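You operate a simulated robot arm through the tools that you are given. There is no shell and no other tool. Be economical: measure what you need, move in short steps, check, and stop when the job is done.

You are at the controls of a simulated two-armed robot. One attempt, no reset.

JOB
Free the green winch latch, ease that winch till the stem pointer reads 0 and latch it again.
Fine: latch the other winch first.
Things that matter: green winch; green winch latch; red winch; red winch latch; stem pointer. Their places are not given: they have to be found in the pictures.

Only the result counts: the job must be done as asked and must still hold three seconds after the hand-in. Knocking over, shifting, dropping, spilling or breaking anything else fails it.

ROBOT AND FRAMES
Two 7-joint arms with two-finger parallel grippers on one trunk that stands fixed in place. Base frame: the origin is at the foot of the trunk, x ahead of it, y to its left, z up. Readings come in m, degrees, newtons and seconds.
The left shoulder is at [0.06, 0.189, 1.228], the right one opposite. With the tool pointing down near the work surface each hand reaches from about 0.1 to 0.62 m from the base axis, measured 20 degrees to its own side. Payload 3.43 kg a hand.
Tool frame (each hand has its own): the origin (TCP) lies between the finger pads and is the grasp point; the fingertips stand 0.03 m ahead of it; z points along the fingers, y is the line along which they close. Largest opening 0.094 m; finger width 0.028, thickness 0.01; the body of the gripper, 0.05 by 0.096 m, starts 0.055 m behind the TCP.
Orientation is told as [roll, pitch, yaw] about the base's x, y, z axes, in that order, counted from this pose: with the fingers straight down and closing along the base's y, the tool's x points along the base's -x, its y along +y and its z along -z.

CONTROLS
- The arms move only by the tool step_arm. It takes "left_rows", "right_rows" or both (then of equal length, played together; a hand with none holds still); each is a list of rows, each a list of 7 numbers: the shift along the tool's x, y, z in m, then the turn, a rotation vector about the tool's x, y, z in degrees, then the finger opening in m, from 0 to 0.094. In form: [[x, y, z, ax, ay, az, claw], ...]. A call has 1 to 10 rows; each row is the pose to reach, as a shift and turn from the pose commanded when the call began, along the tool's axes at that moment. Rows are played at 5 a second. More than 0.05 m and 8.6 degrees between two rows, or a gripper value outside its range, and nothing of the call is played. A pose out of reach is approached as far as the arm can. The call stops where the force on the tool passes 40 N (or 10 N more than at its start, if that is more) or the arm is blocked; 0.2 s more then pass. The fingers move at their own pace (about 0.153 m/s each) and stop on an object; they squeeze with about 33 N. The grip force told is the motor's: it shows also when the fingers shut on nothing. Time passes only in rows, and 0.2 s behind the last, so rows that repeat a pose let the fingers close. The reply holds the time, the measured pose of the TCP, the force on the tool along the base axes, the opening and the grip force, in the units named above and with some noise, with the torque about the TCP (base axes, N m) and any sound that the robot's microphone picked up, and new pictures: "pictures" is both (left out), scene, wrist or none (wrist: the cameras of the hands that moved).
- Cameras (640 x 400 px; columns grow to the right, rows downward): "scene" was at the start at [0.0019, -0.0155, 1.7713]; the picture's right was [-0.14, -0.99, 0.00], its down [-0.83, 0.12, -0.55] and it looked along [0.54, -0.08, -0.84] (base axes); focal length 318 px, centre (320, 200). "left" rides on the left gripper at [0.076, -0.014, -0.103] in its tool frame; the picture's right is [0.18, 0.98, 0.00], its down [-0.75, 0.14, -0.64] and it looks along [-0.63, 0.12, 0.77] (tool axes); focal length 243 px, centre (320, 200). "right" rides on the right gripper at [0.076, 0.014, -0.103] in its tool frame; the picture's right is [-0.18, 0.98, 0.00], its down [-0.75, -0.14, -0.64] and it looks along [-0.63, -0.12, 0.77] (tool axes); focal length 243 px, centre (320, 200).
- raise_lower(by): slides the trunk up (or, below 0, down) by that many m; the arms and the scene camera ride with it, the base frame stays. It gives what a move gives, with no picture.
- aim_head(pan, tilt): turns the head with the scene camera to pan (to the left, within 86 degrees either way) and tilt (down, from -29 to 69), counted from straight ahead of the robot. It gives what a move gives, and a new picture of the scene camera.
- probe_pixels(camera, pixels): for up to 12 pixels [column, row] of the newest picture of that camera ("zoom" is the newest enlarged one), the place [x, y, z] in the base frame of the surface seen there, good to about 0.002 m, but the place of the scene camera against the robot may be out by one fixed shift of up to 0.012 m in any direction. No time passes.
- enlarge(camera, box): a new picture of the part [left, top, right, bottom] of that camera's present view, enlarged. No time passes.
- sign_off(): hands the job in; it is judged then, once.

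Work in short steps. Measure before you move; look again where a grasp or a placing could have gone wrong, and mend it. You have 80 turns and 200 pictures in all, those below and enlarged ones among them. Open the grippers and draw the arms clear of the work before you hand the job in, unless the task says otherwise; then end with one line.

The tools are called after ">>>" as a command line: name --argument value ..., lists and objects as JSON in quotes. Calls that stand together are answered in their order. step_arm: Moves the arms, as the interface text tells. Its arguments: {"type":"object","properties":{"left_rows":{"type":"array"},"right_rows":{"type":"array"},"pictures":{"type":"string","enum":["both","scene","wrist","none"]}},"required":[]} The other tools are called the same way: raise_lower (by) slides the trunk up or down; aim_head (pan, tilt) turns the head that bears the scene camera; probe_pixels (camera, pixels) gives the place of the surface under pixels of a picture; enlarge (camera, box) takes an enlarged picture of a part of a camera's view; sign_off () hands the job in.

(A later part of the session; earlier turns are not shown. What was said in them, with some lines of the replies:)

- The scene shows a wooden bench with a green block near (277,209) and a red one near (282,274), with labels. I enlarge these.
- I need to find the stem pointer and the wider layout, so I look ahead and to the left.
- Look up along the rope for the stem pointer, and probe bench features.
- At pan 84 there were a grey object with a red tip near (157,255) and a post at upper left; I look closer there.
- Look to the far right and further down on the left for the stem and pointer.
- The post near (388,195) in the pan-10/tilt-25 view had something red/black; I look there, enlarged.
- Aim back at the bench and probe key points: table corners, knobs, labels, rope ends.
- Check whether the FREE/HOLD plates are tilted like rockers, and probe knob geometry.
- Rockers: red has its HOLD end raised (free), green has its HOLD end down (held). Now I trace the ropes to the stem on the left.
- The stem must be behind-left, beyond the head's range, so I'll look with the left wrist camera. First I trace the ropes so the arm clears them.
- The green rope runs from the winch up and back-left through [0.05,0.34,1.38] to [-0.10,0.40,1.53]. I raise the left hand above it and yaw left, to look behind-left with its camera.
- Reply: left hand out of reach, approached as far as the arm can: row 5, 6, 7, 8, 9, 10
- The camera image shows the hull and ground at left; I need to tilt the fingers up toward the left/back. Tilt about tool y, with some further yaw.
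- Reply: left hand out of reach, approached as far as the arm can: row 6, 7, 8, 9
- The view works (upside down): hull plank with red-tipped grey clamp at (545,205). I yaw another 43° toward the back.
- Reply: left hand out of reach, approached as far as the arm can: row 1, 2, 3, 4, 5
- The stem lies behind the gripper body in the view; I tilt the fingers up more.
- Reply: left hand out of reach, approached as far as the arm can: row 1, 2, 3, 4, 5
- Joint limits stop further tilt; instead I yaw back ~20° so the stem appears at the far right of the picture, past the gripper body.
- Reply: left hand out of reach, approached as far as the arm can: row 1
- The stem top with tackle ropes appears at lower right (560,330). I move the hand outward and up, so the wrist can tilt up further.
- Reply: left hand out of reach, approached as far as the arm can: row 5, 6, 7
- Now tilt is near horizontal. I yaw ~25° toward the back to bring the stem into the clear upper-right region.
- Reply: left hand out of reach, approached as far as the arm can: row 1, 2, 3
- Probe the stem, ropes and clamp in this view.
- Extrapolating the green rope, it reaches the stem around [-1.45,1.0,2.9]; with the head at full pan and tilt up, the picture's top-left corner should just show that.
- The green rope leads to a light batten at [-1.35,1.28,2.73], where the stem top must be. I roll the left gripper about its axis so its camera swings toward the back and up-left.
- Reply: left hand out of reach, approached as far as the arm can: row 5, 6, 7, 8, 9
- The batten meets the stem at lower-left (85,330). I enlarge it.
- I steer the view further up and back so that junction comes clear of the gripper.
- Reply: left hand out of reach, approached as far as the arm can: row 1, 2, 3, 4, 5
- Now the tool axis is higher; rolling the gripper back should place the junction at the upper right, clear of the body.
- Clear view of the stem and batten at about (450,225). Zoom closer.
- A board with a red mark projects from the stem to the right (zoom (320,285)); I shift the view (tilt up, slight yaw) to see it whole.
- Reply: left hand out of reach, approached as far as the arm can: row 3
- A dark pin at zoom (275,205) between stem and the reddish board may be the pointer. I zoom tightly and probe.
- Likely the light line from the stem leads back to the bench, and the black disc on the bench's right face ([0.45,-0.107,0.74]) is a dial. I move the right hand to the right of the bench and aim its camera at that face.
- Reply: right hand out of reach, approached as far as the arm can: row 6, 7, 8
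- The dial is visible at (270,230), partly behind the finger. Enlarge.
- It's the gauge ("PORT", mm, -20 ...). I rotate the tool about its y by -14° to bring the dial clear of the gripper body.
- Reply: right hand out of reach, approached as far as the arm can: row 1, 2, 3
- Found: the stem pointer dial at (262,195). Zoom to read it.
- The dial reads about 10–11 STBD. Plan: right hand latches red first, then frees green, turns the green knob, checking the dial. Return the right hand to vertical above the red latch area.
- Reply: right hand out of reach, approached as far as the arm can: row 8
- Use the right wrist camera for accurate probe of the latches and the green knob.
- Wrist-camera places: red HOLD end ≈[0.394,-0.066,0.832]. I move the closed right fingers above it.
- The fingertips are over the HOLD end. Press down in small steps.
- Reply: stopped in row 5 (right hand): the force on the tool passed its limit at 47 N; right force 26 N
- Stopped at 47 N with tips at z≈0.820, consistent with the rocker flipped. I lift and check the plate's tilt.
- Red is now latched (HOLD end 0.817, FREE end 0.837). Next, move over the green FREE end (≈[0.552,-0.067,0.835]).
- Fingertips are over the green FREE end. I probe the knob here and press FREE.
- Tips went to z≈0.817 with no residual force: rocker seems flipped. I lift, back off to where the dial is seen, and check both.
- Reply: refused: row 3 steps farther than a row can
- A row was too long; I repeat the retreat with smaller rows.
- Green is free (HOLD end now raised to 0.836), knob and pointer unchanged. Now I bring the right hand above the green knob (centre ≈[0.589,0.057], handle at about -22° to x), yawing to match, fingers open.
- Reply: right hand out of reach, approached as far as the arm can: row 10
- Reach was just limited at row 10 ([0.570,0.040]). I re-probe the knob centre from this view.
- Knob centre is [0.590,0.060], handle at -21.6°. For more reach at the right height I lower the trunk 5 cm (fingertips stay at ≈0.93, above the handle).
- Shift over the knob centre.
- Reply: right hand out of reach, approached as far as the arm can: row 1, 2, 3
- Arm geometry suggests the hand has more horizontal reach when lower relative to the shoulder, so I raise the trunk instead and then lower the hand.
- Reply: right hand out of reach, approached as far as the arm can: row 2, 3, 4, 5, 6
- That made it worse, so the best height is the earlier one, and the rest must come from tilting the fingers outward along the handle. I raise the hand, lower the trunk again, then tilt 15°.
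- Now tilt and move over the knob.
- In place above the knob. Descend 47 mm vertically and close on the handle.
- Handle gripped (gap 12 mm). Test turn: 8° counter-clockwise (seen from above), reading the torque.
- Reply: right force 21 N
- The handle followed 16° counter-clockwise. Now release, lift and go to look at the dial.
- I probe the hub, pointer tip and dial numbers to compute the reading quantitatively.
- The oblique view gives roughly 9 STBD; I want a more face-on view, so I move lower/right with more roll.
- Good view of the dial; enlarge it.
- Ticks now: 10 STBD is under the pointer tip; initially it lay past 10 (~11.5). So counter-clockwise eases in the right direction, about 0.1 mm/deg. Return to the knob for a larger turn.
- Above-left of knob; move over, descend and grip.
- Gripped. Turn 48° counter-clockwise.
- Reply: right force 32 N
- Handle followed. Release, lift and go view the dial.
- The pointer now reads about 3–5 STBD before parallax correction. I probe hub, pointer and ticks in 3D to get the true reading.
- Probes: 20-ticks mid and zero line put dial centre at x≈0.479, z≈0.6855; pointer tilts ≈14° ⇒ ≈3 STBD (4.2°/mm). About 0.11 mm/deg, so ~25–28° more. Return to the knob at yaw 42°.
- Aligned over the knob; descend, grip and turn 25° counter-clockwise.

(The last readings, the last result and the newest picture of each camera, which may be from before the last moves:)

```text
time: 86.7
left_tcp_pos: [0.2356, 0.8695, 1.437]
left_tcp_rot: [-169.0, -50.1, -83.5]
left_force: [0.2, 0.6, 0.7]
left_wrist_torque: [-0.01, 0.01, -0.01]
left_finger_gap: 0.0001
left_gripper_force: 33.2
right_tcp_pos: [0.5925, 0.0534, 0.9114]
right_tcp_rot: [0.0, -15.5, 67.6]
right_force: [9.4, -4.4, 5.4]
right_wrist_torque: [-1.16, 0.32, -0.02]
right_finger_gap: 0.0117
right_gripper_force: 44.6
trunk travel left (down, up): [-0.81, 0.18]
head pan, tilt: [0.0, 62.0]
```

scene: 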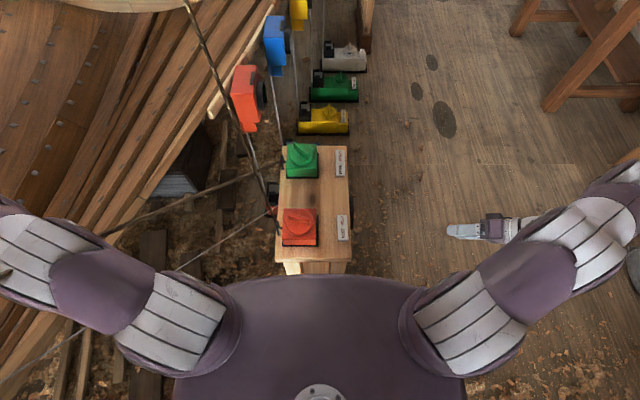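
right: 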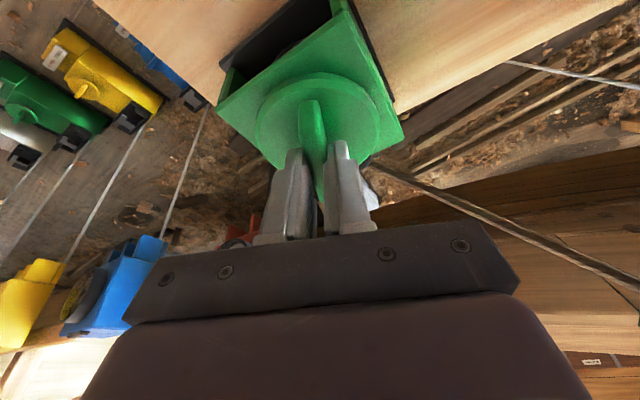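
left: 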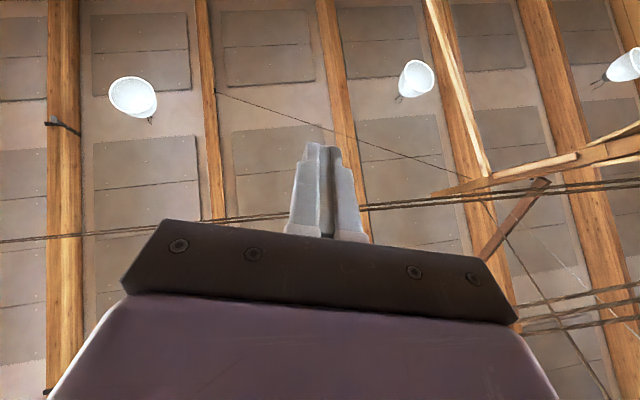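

Turned to yaw 67.6°. Release and view the dial again.

>>> step_arm --right_rows '[[0, 0, 0, 0, 0, 0, 0.05], [0, 0, 0, 0, 0, 0, 0.05], [-0.012, 0, -0.0434, 0, 0, 0, 0.05], [-0.0239, 0, -0.0868, 0, 0, 0, 0.05], [0.0201, 0.01, -0.0989, 2.2, 0, 8.0, 0.05], [0.064, 0.0201, -0.111, 4.4, 0, 16.0, 0.05], [0.108, 0.0301, -0.1231, 6.6, 0, 24.0, 0.05], [0.152, 0.0402, -0.1352, 8.8, 0, 32.0, 0.05], [0.1959, 0.0502, -0.1473, 11.0, 0, 40.0, 0.05], [0.2399, 0.0603, -0.1595, 13.3, 0, 48.2, 0.05]]' --pictures "none"

>>> step_arm --right_rows '[[0.0312, -0.0273, 0.0123, -7.2, -1.6, 3.43, 0.05], [0.0624, -0.0547, 0.0246, -14.4, -3.2, 6.87, 0.05], [0.0937, -0.082, 0.0369, -21.6, -4.8, 10.3, 0.05], [0.1249, -0.1093, 0.0492, -28.8, -6.4, 13.7, 0.05], [0.1561, -0.1367, 0.0615, -36.0, -8.0, 17.2, 0.05], [0.1873, -0.164, 0.0738, -43.2, -9.6, 20.6, 0.05], [0.1873, -0.164, 0.0738, -43.2, -9.6, 20.6, 0.05]]' --pictures "wrist"

>>> enlarge --camera "right" --box '[303, 52, 367, 128]'

```text
time: 88.9
left_tcp_pos: [0.2319, 0.8701, 1.4367]
left_tcp_rot: [-168.8, -50.0, -83.6]
left_force: [-0.5, -0.6, 0.9]
left_wrist_torque: [0.0, -0.03, -0.03]
left_finger_gap: 0.0004
left_gripper_force: 32.5
right_tcp_pos: [0.4305, -0.1755, 1.0013]
right_tcp_rot: [0.0, -15.5, 17.4]
right_force: [-0.5, 0.3, 0.0]
right_wrist_torque: [0.01, 0.01, 0.02]
right_finger_gap: 0.0499
right_gripper_force: 0.1
trunk travel left (down, up): [-0.81, 0.18]
head pan, tilt: [0.0, 62.0]
```

```text
time: 90.5
left_tcp_pos: [0.2344, 0.8693, 1.4379]
left_tcp_rot: [-169.0, -50.0, -83.5]
left_force: [-0.6, -0.4, 0.1]
left_wrist_torque: [0.01, 0.02, -0.01]
left_finger_gap: 0.0001
left_gripper_force: 32.7
right_tcp_pos: [0.3167, -0.3583, 0.8772]
right_tcp_rot: [49.4, -15.2, -5.6]
right_force: [0.0, -1.1, -1.3]
right_wrist_torque: [-0.01, 0.02, 0.03]
right_finger_gap: 0.0501
right_gripper_force: 0.1
right hand out of reach, approached as far as the arm can: row 6, 7
trunk travel left (down, up): [-0.81, 0.18]
head pan, tilt: [0.0, 62.0]
```

right: 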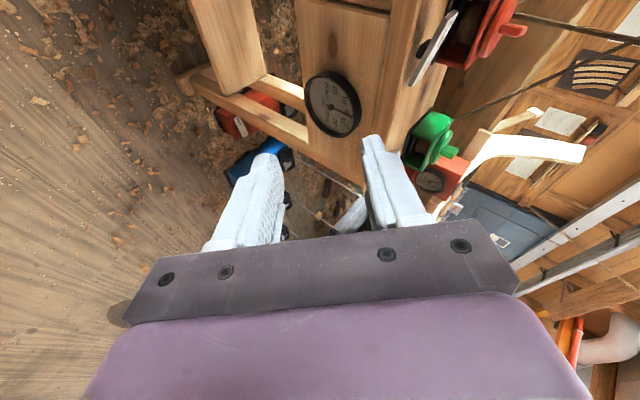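

```text
5.26 times, centred on (335, 90) of right
```

zoom: 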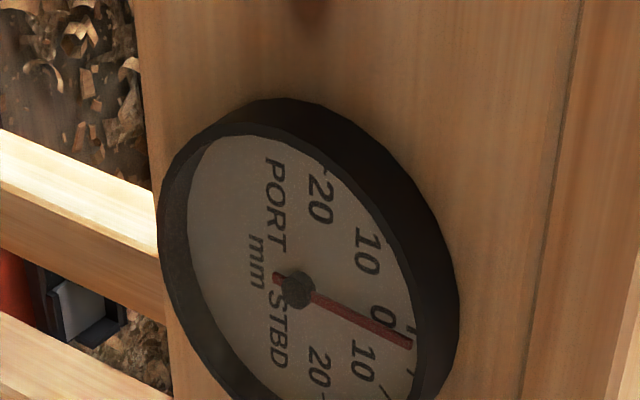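

Pointer is close to 0. Zoom tighter and probe to measure.

>>> enlarge --camera "right" --box '[303, 68, 363, 138]'

>>> enlarge --camera "right" --box '[320, 95, 352, 127]'

```text
5.71 times, centred on (333, 103) of right
```

zoom: 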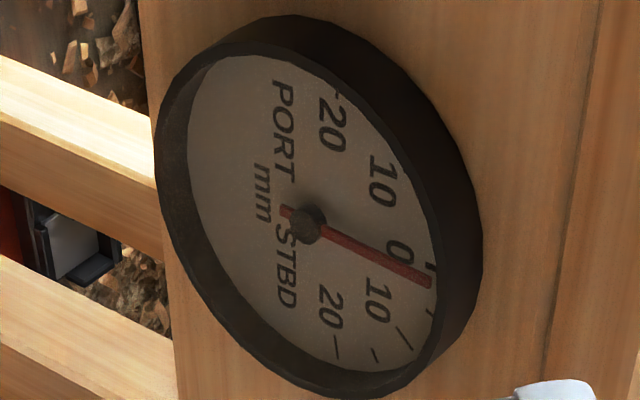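

```text
12.50 times, centred on (336, 111) of right
```

zoom: 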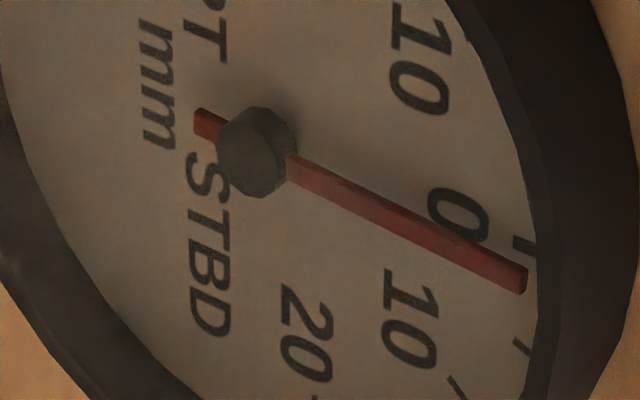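

The pointer is nearly parallel to the zero radius. 3D probes to check.

>>> probe_pixels --camera "zoom" --pixels '[[207, 125], [310, 175], [340, 189], [370, 204], [400, 218], [430, 233], [460, 247], [490, 262], [515, 274], [258, 145], [460, 205], [528, 246]]'

>>> probe_pixels --camera "right" --pixels '[[347.6, 127.5], [336, 128.4], [334.9, 85.5], [335.1, 121.9], [343.2, 120.9], [344, 99.9], [347, 112.1], [351.5, 114.7], [330.5, 106.5], [347, 98]]'

```text
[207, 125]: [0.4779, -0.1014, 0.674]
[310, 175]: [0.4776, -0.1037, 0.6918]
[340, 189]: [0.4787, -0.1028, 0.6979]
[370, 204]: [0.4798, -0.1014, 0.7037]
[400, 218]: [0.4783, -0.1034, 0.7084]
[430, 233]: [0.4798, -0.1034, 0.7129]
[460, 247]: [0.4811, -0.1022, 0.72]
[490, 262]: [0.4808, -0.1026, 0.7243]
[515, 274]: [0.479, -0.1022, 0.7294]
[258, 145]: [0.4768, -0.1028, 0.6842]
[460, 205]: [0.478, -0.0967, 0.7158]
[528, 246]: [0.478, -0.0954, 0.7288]
```

```text
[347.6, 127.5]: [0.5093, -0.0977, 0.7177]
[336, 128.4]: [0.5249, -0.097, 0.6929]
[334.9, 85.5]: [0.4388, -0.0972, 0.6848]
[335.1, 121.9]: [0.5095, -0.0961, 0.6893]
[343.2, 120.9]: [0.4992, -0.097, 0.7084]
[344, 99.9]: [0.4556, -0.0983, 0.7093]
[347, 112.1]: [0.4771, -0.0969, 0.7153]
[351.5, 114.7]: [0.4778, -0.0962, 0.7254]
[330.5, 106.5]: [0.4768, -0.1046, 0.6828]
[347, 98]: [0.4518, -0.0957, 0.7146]
```

Ray computation with the camera pose gives pointer +2.3…2.8° from the zero line ⇒ ≈0.5 STBD. I make a final small correction of about 5° counter-clockwise: return to the knob.

>>> step_arm --right_rows '[[-0.0207, 0.0328, 0.0143, 8.23, 0, 0, 0.05], [-0.0414, 0.0655, 0.0286, 16.5, 0, 0, 0.05], [-0.0622, 0.0983, 0.0429, 24.7, 0, 0, 0.05], [-0.0829, 0.1311, 0.0572, 32.9, 0, 0, 0.05], [-0.1036, 0.1638, 0.0715, 41.2, 0, 0, 0.05], [-0.1243, 0.1966, 0.0858, 49.4, 0, 0, 0.05]]' --pictures "none"

>>> step_arm --right_rows '[[-0.0149, 0.0271, 0.004, -2.13, 0, -7.85, 0.05], [-0.0298, 0.0543, 0.0081, -4.26, 0, -15.7, 0.05], [-0.0446, 0.0814, 0.0121, -6.39, 0, -23.5, 0.05], [-0.0595, 0.1085, 0.0162, -8.52, 0, -31.4, 0.05], [-0.0744, 0.1357, 0.0202, -10.65, 0, -39.2, 0.05], [-0.0893, 0.1628, 0.0243, -12.8, 0, -47.1, 0.05], [-0.1042, 0.1899, 0.0283, -14.9, 0, -54.9, 0.05], [-0.119, 0.217, 0.0323, -17.0, 0, -62.8, 0.05], [-0.1339, 0.2442, 0.0364, -19.2, 0, -70.6, 0.05], [-0.1339, 0.2442, 0.0364, -19.2, 0, -70.6, 0.05]]' --pictures "wrist"

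```text
time: 91.9
left_tcp_pos: [0.2348, 0.8718, 1.435]
left_tcp_rot: [-169.0, -50.1, -83.5]
left_force: [0.0, -0.4, 0.0]
left_wrist_torque: [0.0, 0.0, 0.02]
left_finger_gap: 0.0
left_gripper_force: 33.2
right_tcp_pos: [0.4301, -0.1754, 1.0048]
right_tcp_rot: [0.3, -15.4, -5.5]
right_force: [-0.2, -0.1, 0.8]
right_wrist_torque: [0.03, -0.01, 0.02]
right_finger_gap: 0.0502
right_gripper_force: 0.0
trunk travel left (down, up): [-0.81, 0.18]
head pan, tilt: [0.0, 62.0]
```

```text
time: 94.1
left_tcp_pos: [0.2338, 0.8688, 1.4377]
left_tcp_rot: [-168.9, -50.0, -83.6]
left_force: [0.2, 0.0, 0.4]
left_wrist_torque: [0.01, -0.04, -0.03]
left_finger_gap: 0.0
left_gripper_force: 33.2
right_tcp_pos: [0.5906, 0.0549, 1.0072]
right_tcp_rot: [0.1, -15.7, 68.0]
right_force: [0.1, 0.2, 0.4]
right_wrist_torque: [0.02, -0.03, 0.04]
right_finger_gap: 0.0499
right_gripper_force: 0.1
right hand out of reach, approached as far as the arm can: row 2
trunk travel left (down, up): [-0.81, 0.18]
head pan, tilt: [0.0, 62.0]
```

right: 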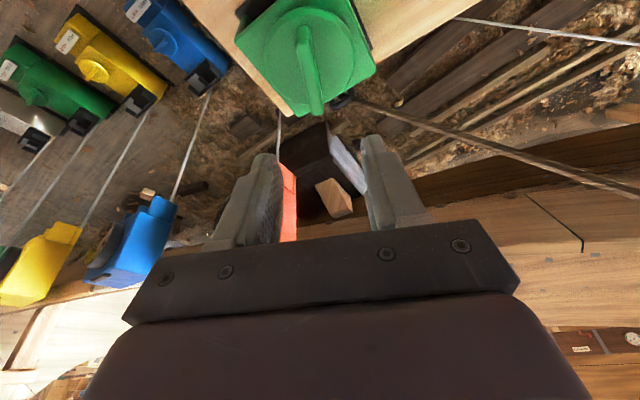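

Descend, grip, and turn 4.8° more.

>>> step_arm --right_rows '[[0.013, -0.0023, 0.0462, 0, 0, 0, 0.05], [0.026, -0.0023, 0.0924, 0, 0, 0, 0.05], [0.026, -0.0023, 0.0924, 0, 0, 0, 0.05], [0.026, -0.0023, 0.0924, 0, 0, 0, 0.0], [0.026, -0.0023, 0.0924, 0, 0, 0, 0.0], [0.026, -0.0023, 0.0924, 0, 0, 0, 0.0], [0.026, -0.0023, 0.0924, -0.65, 0, -2.3, 0.0], [0.026, -0.0023, 0.0924, -1.3, 0, -4.6, 0.0], [0.026, -0.0023, 0.0924, -1.3, 0, -4.6, 0.0]]' --pictures "wrist"

```text
time: 96.1
left_tcp_pos: [0.2333, 0.8716, 1.4358]
left_tcp_rot: [-168.9, -50.1, -83.6]
left_force: [0.7, -0.1, 0.8]
left_wrist_torque: [-0.02, -0.02, -0.03]
left_finger_gap: 0.0
left_gripper_force: 32.8
right_tcp_pos: [0.5936, 0.0528, 0.9092]
right_tcp_rot: [0.0, -15.7, 72.7]
right_force: [-8.6, 1.8, -4.5]
right_wrist_torque: [-0.95, 0.46, 0.0]
right_finger_gap: 0.0118
right_gripper_force: 44.7
trunk travel left (down, up): [-0.81, 0.18]
head pan, tilt: [0.0, 62.0]
```

right: 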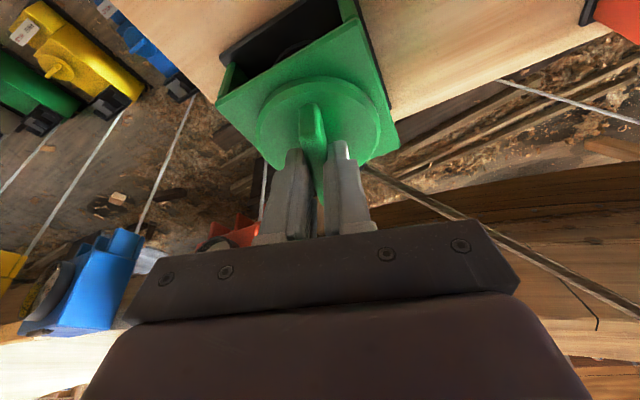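

Turned to 72.7°. Release and view the dial.

>>> step_arm --right_rows '[[0, 0, 0, 0, 0, 0, 0.05], [0, 0, 0, 0, 0, 0, 0.05], [-0.012, 0, -0.0434, 0, 0, 0, 0.05], [-0.0239, 0, -0.0868, 0, 0, 0, 0.05], [0.019, 0.015, -0.0986, 2.2, 0, 8.0, 0.05], [0.0619, 0.0299, -0.1104, 4.4, 0, 16.0, 0.05], [0.1048, 0.0449, -0.1222, 6.6, 0, 24.0, 0.05], [0.1477, 0.0598, -0.134, 8.8, 0, 32.0, 0.05], [0.1906, 0.0748, -0.1458, 11.0, 0, 40.0, 0.05], [0.2333, 0.0897, -0.1577, 13.3, 0, 48.2, 0.05]]' --pictures "none"

>>> step_arm --right_rows '[[0.0328, -0.0254, 0.0109, -6.92, -1.97, 4.22, 0.0], [0.0655, -0.0508, 0.0217, -13.8, -3.93, 8.43, 0.0], [0.0983, -0.0762, 0.0326, -20.8, -5.9, 12.7, 0.0], [0.131, -0.1016, 0.0434, -27.7, -7.87, 16.9, 0.0], [0.1638, -0.127, 0.0543, -34.6, -9.83, 21.1, 0.0], [0.1965, -0.1524, 0.0651, -41.5, -11.8, 25.3, 0.0], [0.1965, -0.1524, 0.0651, -41.5, -11.8, 25.3, 0.0]]' --pictures "both"

>>> enlarge --camera "right" --box '[303, 60, 367, 136]'

```text
time: 98.3
left_tcp_pos: [0.2313, 0.8686, 1.4384]
left_tcp_rot: [-168.8, -50.0, -83.7]
left_force: [-0.8, -0.6, -0.3]
left_wrist_torque: [-0.02, 0.03, -0.01]
left_finger_gap: 0.0
left_gripper_force: 32.9
right_tcp_pos: [0.4273, -0.1779, 0.9985]
right_tcp_rot: [0.2, -15.7, 22.4]
right_force: [0.0, -0.6, 0.2]
right_wrist_torque: [0.02, 0.01, 0.0]
right_finger_gap: 0.0499
right_gripper_force: 0.0
trunk travel left (down, up): [-0.81, 0.18]
head pan, tilt: [0.0, 62.0]
```

```text
time: 99.9
left_tcp_pos: [0.2349, 0.8693, 1.4369]
left_tcp_rot: [-169.1, -50.0, -83.5]
left_force: [1.0, 0.0, -0.9]
left_wrist_torque: [-0.05, -0.02, -0.01]
left_finger_gap: 0.0002
left_gripper_force: 33.2
right_tcp_pos: [0.3159, -0.3568, 0.8804]
right_tcp_rot: [49.6, -15.4, -5.6]
right_force: [0.7, -0.4, -0.6]
right_wrist_torque: [0.01, 0.02, 0.04]
right_finger_gap: 0.0
right_gripper_force: 32.8
right hand out of reach, approached as far as the arm can: row 6, 7
trunk travel left (down, up): [-0.81, 0.18]
head pan, tilt: [0.0, 62.0]
```

scene: 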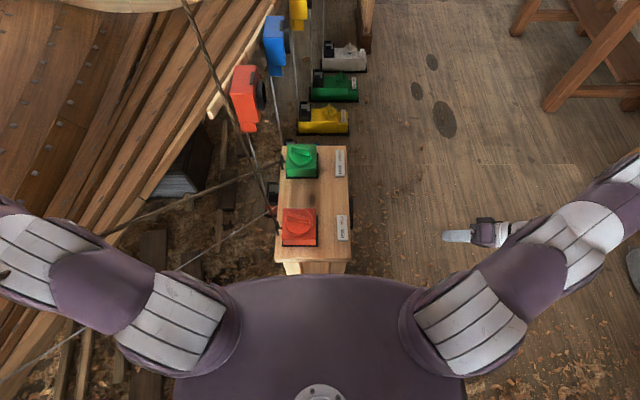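
right: 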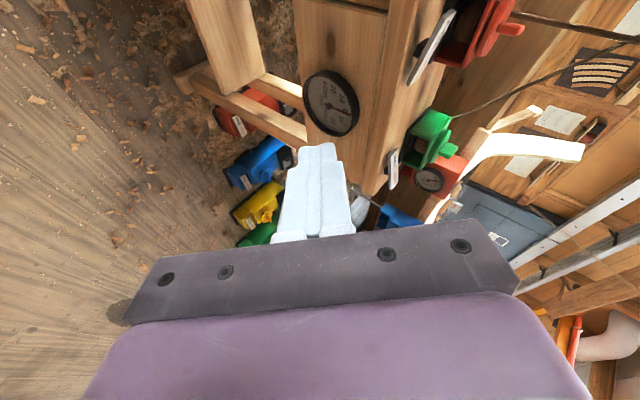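

```text
5.26 times, centred on (335, 98) of right
```

zoom: 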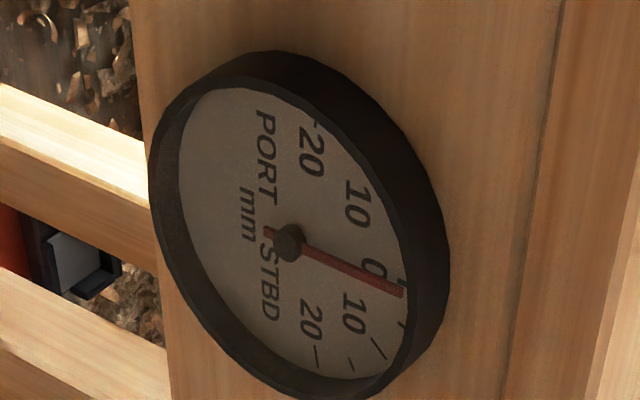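

Pointer tilt is now ≈0.7° ⇒ about 0.1–0.2 mm, i.e. 0. Now go latch green: move the closed right fingers above the green HOLD end (≈[0.62,-0.068]).

>>> step_arm --right_rows '[[-0.0207, 0.0322, 0.0144, 8.27, 0, 0, 0.0], [-0.0413, 0.0644, 0.0287, 16.5, 0, 0, 0.0], [-0.062, 0.0967, 0.0431, 24.8, 0, 0, 0.0], [-0.0827, 0.1289, 0.0575, 33.1, 0, 0, 0.0], [-0.1033, 0.1611, 0.0718, 41.3, 0, 0, 0.0], [-0.124, 0.1933, 0.0862, 49.6, 0, 0, 0.0]]' --pictures "none"

>>> step_arm --right_rows '[[-0.03, 0.025, 0.0228, 0, 0, 0, 0.0], [-0.06, 0.05, 0.0456, 0, 0, 0, 0.0], [-0.09, 0.0754, 0.0683, 0, 0, 0, 0.0], [-0.12, 0.1006, 0.0911, 0, 0, 0, 0.0], [-0.1497, 0.1257, 0.1139, 0, 0, 0, 0.0], [-0.1497, 0.1257, 0.1139, 0, 0, 0, 0.0]]' --pictures "both"

```text
time: 101.3
left_tcp_pos: [0.2358, 0.8726, 1.4352]
left_tcp_rot: [-169.0, -50.0, -83.4]
left_force: [0.0, 0.1, -0.2]
left_wrist_torque: [0.01, 0.01, -0.03]
left_finger_gap: 0.0
left_gripper_force: 33.0
right_tcp_pos: [0.4328, -0.1775, 1.0034]
right_tcp_rot: [0.4, -15.5, -5.8]
right_force: [0.4, 0.4, -0.6]
right_wrist_torque: [-0.01, -0.02, 0.02]
right_finger_gap: 0.0
right_gripper_force: 33.2
trunk travel left (down, up): [-0.81, 0.18]
head pan, tilt: [0.0, 62.0]
```

```text
time: 102.7
left_tcp_pos: [0.234, 0.8697, 1.4373]
left_tcp_rot: [-168.9, -49.9, -83.5]
left_force: [-1.2, 0.8, 0.2]
left_wrist_torque: [0.0, 0.01, -0.01]
left_finger_gap: 0.0002
left_gripper_force: 32.9
right_tcp_pos: [0.5779, -0.0788, 0.9239]
right_tcp_rot: [0.6, -15.5, -5.7]
right_force: [0.5, -0.1, -0.5]
right_wrist_torque: [-0.01, -0.01, -0.02]
right_finger_gap: 0.0
right_gripper_force: 33.0
right hand out of reach, approached as far as the arm can: row 4, 5
trunk travel left (down, up): [-0.81, 0.18]
head pan, tilt: [0.0, 62.0]
```

scene: 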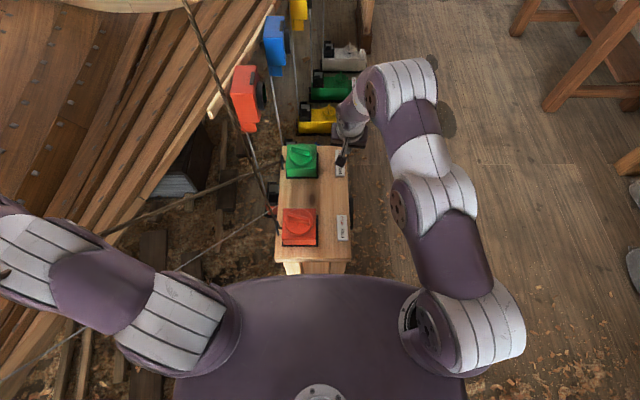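
right: 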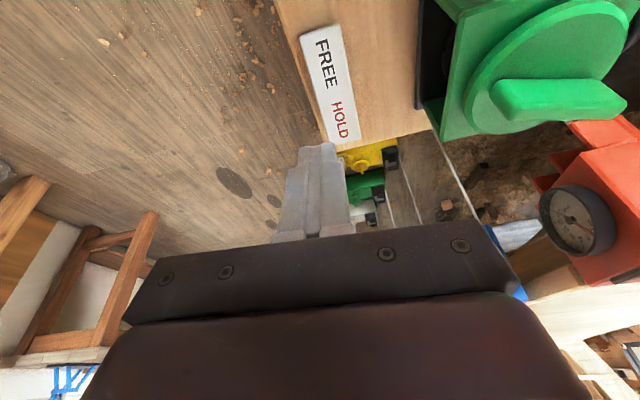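

The reading lags the command (last row wasn't reported out of reach). I hold in place to see where the commanded pose settles.

>>> step_arm --right_rows '[[0, 0, 0, 0, 0, 0, 0.0], [0, 0, 0, 0, 0, 0, 0.0]]' --pictures "none"

```text
time: 103.3
left_tcp_pos: [0.2327, 0.8702, 1.4369]
left_tcp_rot: [-168.9, -50.0, -83.6]
left_force: [0.7, -0.3, -0.9]
left_wrist_torque: [0.02, -0.02, -0.05]
left_finger_gap: 0.0
left_gripper_force: 32.9
right_tcp_pos: [0.5769, -0.0797, 0.9248]
right_tcp_rot: [0.5, -15.7, -5.9]
right_force: [0.0, 0.3, -0.3]
right_wrist_torque: [0.01, 0.0, 0.02]
right_finger_gap: 0.0
right_gripper_force: 33.3
trunk travel left (down, up): [-0.81, 0.18]
head pan, tilt: [0.0, 62.0]
```

Settled short of target; I extend the rest with 8° more forward tilt for reach.

>>> step_arm --right_rows '[[0, 0, 0, 0, -4, 0, 0.0], [0, 0, 0, 0, -8, 0, 0.0], [-0.0163, 0.0077, 0.0045, 0, -8, 0, 0.0], [-0.0325, 0.0153, 0.0089, 0, -8, 0, 0.0], [-0.0325, 0.0153, 0.0089, 0, -8, 0, 0.0]]' --pictures "wrist"

```text
time: 104.5
left_tcp_pos: [0.2332, 0.8703, 1.4357]
left_tcp_rot: [-168.9, -50.0, -83.6]
left_force: [0.2, 0.4, 0.3]
left_wrist_torque: [0.0, -0.03, 0.0]
left_finger_gap: 0.0
left_gripper_force: 32.9
right_tcp_pos: [0.6533, -0.0588, 0.9364]
right_tcp_rot: [0.8, -23.6, -5.9]
right_force: [-0.2, 0.3, -0.3]
right_wrist_torque: [-0.01, 0.03, -0.03]
right_finger_gap: 0.0
right_gripper_force: 33.1
trunk travel left (down, up): [-0.81, 0.18]
head pan, tilt: [0.0, 62.0]
```

right: 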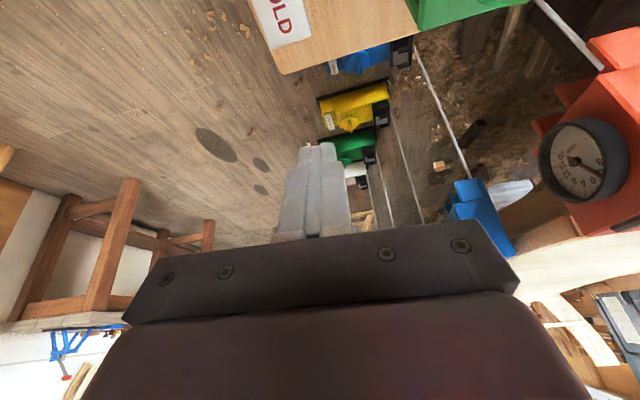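

It overshot because the full command was kept. Move back to [0.612,-0.068].

>>> step_arm --right_rows '[[0.0204, -0.0066, -0.003, 0, 0, 0, 0.0], [0.0409, -0.0132, -0.0059, 0, 0, 0, 0.0], [0.0409, -0.0132, -0.0059, 0, 0, 0, 0.0], [0.0409, -0.0132, -0.0059, 0, 0, 0, 0.0]]' --pictures "wrist"

```text
time: 105.5
left_tcp_pos: [0.2348, 0.8696, 1.4373]
left_tcp_rot: [-169.0, -50.0, -83.6]
left_force: [-1.0, 0.2, 1.1]
left_wrist_torque: [0.0, -0.01, 0.01]
left_finger_gap: 0.0001
left_gripper_force: 33.5
right_tcp_pos: [0.6115, -0.0668, 0.9231]
right_tcp_rot: [0.8, -23.4, -5.9]
right_force: [-0.1, -0.1, 0.2]
right_wrist_torque: [0.01, -0.03, 0.0]
right_finger_gap: 0.0
right_gripper_force: 33.8
trunk travel left (down, up): [-0.81, 0.18]
head pan, tilt: [0.0, 62.0]
```

right: 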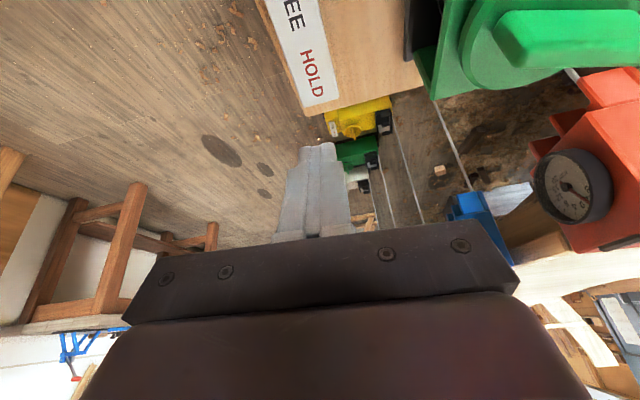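

Fingertip at x≈0.62, y≈-0.068 over the HOLD end. Press straight down in steps.

>>> step_arm --right_rows '[[0.0159, 0, 0.0367, 0, 0, 0, 0.0], [0.0214, 0, 0.0496, 0, 0, 0, 0.0], [0.0238, 0, 0.0551, 0, 0, 0, 0.0], [0.0262, 0, 0.0606, 0, 0, 0, 0.0], [0.0282, 0, 0.0652, 0, 0, 0, 0.0], [0.0302, 0, 0.0698, 0, 0, 0, 0.0]]' --pictures "wrist"

```text
time: 106.9
left_tcp_pos: [0.2323, 0.8703, 1.4374]
left_tcp_rot: [-168.6, -50.0, -83.7]
left_force: [-0.1, -0.4, 0.6]
left_wrist_torque: [-0.01, 0.0, -0.03]
left_finger_gap: 0.0003
left_gripper_force: 33.5
right_tcp_pos: [0.6123, -0.0678, 0.8518]
right_tcp_rot: [1.0, -24.2, -6.0]
right_force: [1.1, -3.4, 30.9]
right_wrist_torque: [-0.25, -0.05, -0.31]
right_finger_gap: 0.0
right_gripper_force: 32.9
trunk travel left (down, up): [-0.81, 0.18]
head pan, tilt: [0.0, 62.0]
```

right: 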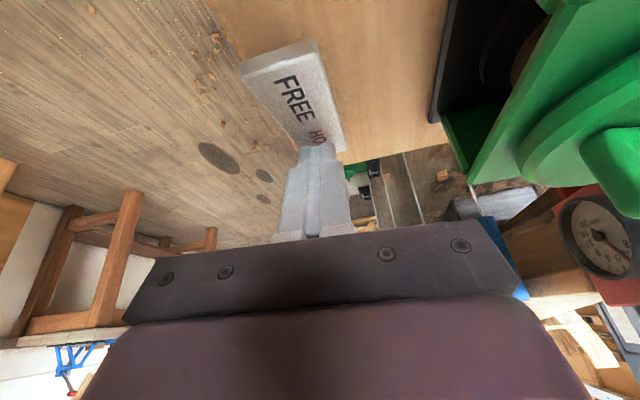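

Pressed with ~31 N at the end; FREE end is up. Lift, retreat and check latches and dial.

>>> step_arm --right_rows '[[-0.0185, 0, -0.041, 0, 0, 0, 0.0], [-0.041, 0, -0.0775, 0, 0, 0, 0.0], [-0.0145, -0.0256, -0.1004, 0, 0, 0, 0.0], [0.012, -0.0512, -0.1233, 0, 0, 0, 0.0], [0.0385, -0.0768, -0.1462, 0, 0, 0, 0.0], [0.065, -0.1024, -0.1691, 0, 0, 0, 0.0], [0.0915, -0.128, -0.192, 0, 0, 0, 0.0], [0.0915, -0.128, -0.192, 0, 0, 0, 0.0]]' --pictures "none"

>>> step_arm --right_rows '[[0.0212, -0.0316, 0.0124, -8.3, 0, 0, 0.0], [0.0424, -0.0633, 0.0249, -16.6, 0, 0, 0.0], [0.0637, -0.0949, 0.0373, -25, 0, 0, 0.0], [0.0849, -0.1265, 0.0497, -33.3, 0, 0, 0.0], [0.1061, -0.1582, 0.0622, -41.6, 0, 0, 0.0], [0.1273, -0.1898, 0.0746, -50, 0, 0, 0.0], [0.1273, -0.1898, 0.0746, -50, 0, 0, 0.0]]' --pictures "both"

>>> enlarge --camera "right" --box '[290, 20, 380, 130]'

>>> enlarge --camera "scene" --box '[265, 130, 365, 260]'

>>> probe_pixels --camera "scene" --pixels '[[339, 172], [340, 168], [340, 164], [340, 159], [340, 155], [343, 236], [343, 230], [343, 224], [342, 218]]'

```text
time: 108.7
left_tcp_pos: [0.235, 0.8696, 1.4367]
left_tcp_rot: [-168.9, -50.0, -83.5]
left_force: [0.6, -1.8, 0.4]
left_wrist_torque: [0.0, -0.01, 0.03]
left_finger_gap: 0.0
left_gripper_force: 32.8
right_tcp_pos: [0.4409, -0.1797, 0.9824]
right_tcp_rot: [0.7, -23.4, -5.8]
right_force: [0.3, 1.0, -0.2]
right_wrist_torque: [0.01, 0.02, -0.06]
right_finger_gap: 0.0
right_gripper_force: 32.7
trunk travel left (down, up): [-0.81, 0.18]
head pan, tilt: [0.0, 62.0]
```

```text
time: 110.3
left_tcp_pos: [0.2345, 0.8687, 1.4375]
left_tcp_rot: [-169.1, -49.9, -83.5]
left_force: [0.2, 0.2, 0.3]
left_wrist_torque: [-0.01, 0.02, 0.0]
left_finger_gap: 0.0001
left_gripper_force: 33.1
right_tcp_pos: [0.3213, -0.3405, 0.8635]
right_tcp_rot: [50.5, -23.3, -5.9]
right_force: [0.1, -1.2, 0.3]
right_wrist_torque: [0.03, 0.01, 0.04]
right_finger_gap: 0.0001
right_gripper_force: 33.5
right hand out of reach, approached as far as the arm can: row 6, 7
trunk travel left (down, up): [-0.81, 0.18]
head pan, tilt: [0.0, 62.0]
```

scene: 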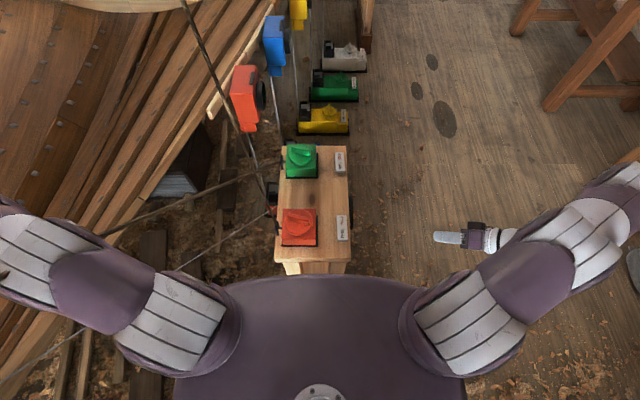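
right: 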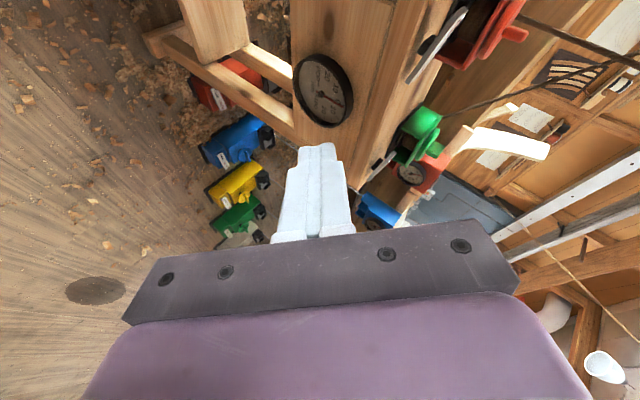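

```text
3.64 times, centred on (335, 75) of right
```

zoom: 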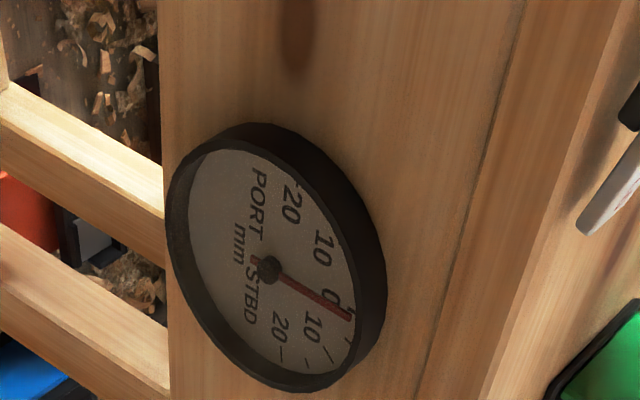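

```text
3.08 times, centred on (315, 195) of scene
```

zoom: 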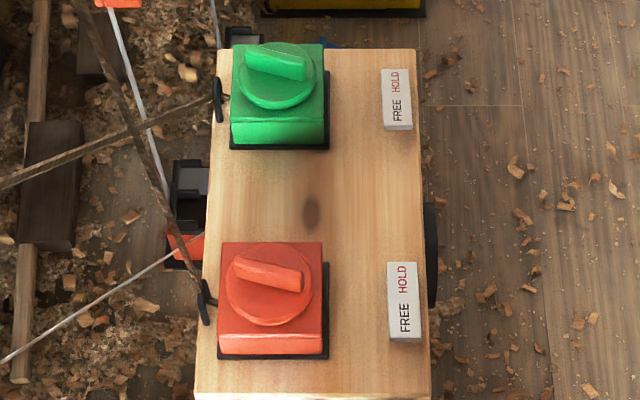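

```text
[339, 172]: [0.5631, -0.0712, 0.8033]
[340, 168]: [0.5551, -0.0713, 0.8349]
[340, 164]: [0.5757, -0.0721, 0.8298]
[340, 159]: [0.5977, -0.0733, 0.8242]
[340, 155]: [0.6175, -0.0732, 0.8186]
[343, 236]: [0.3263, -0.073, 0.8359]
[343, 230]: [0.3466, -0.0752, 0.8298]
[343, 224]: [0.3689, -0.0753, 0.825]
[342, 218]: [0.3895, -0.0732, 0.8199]
```

Both latches show HOLD down (green 0.819 vs 0.835, red 0.820 vs 0.836) and the pointer is on 0. Open both grippers, clear of the work, before handing in.

>>> step_arm --left_rows '[[0, 0, 0, 0, 0, 0, 0.08], [0, 0, 0, 0, 0, 0, 0.08], [0, 0, 0, 0, 0, 0, 0.08]]' --right_rows '[[0, 0, -0.02, 0, 0, 0, 0.08], [0, 0, -0.04, 0, 0, 0, 0.08], [0, 0, -0.04, 0, 0, 0, 0.08]]' --pictures "scene"

```text
time: 111.1
left_tcp_pos: [0.2344, 0.8707, 1.4356]
left_tcp_rot: [-168.9, -50.0, -83.5]
left_force: [0.9, -0.2, 0.7]
left_wrist_torque: [0.0, 0.02, 0.01]
left_finger_gap: 0.0798
left_gripper_force: 0.1
right_tcp_pos: [0.3014, -0.3483, 0.8827]
right_tcp_rot: [50.8, -23.5, -5.9]
right_force: [-0.4, 0.0, 0.7]
right_wrist_torque: [-0.02, 0.03, -0.01]
right_finger_gap: 0.08
right_gripper_force: 0.0
right hand out of reach, approached as far as the arm can: row 1, 2, 3
trunk travel left (down, up): [-0.81, 0.18]
head pan, tilt: [0.0, 62.0]
5 turns are left
```

scene: 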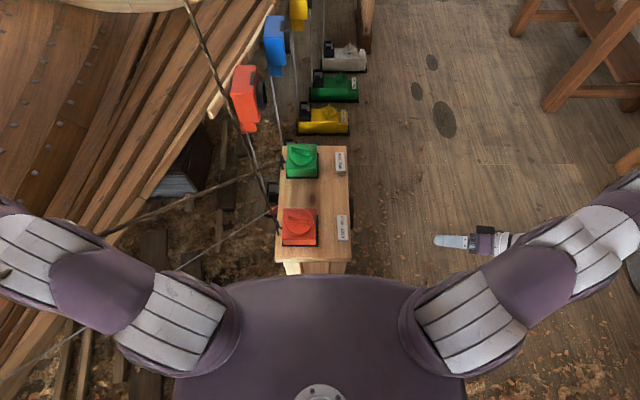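

Everything is in place and the arms are clear, so I hand the job in.

>>> sign_off

```text
The job is handed in.
```

I latched the red winch first, freed the green winch and eased it until the stem pointer read 0 (within about 0.2 mm by my measurement), then latched the green winch again; both grippers are open and clear of the bench.
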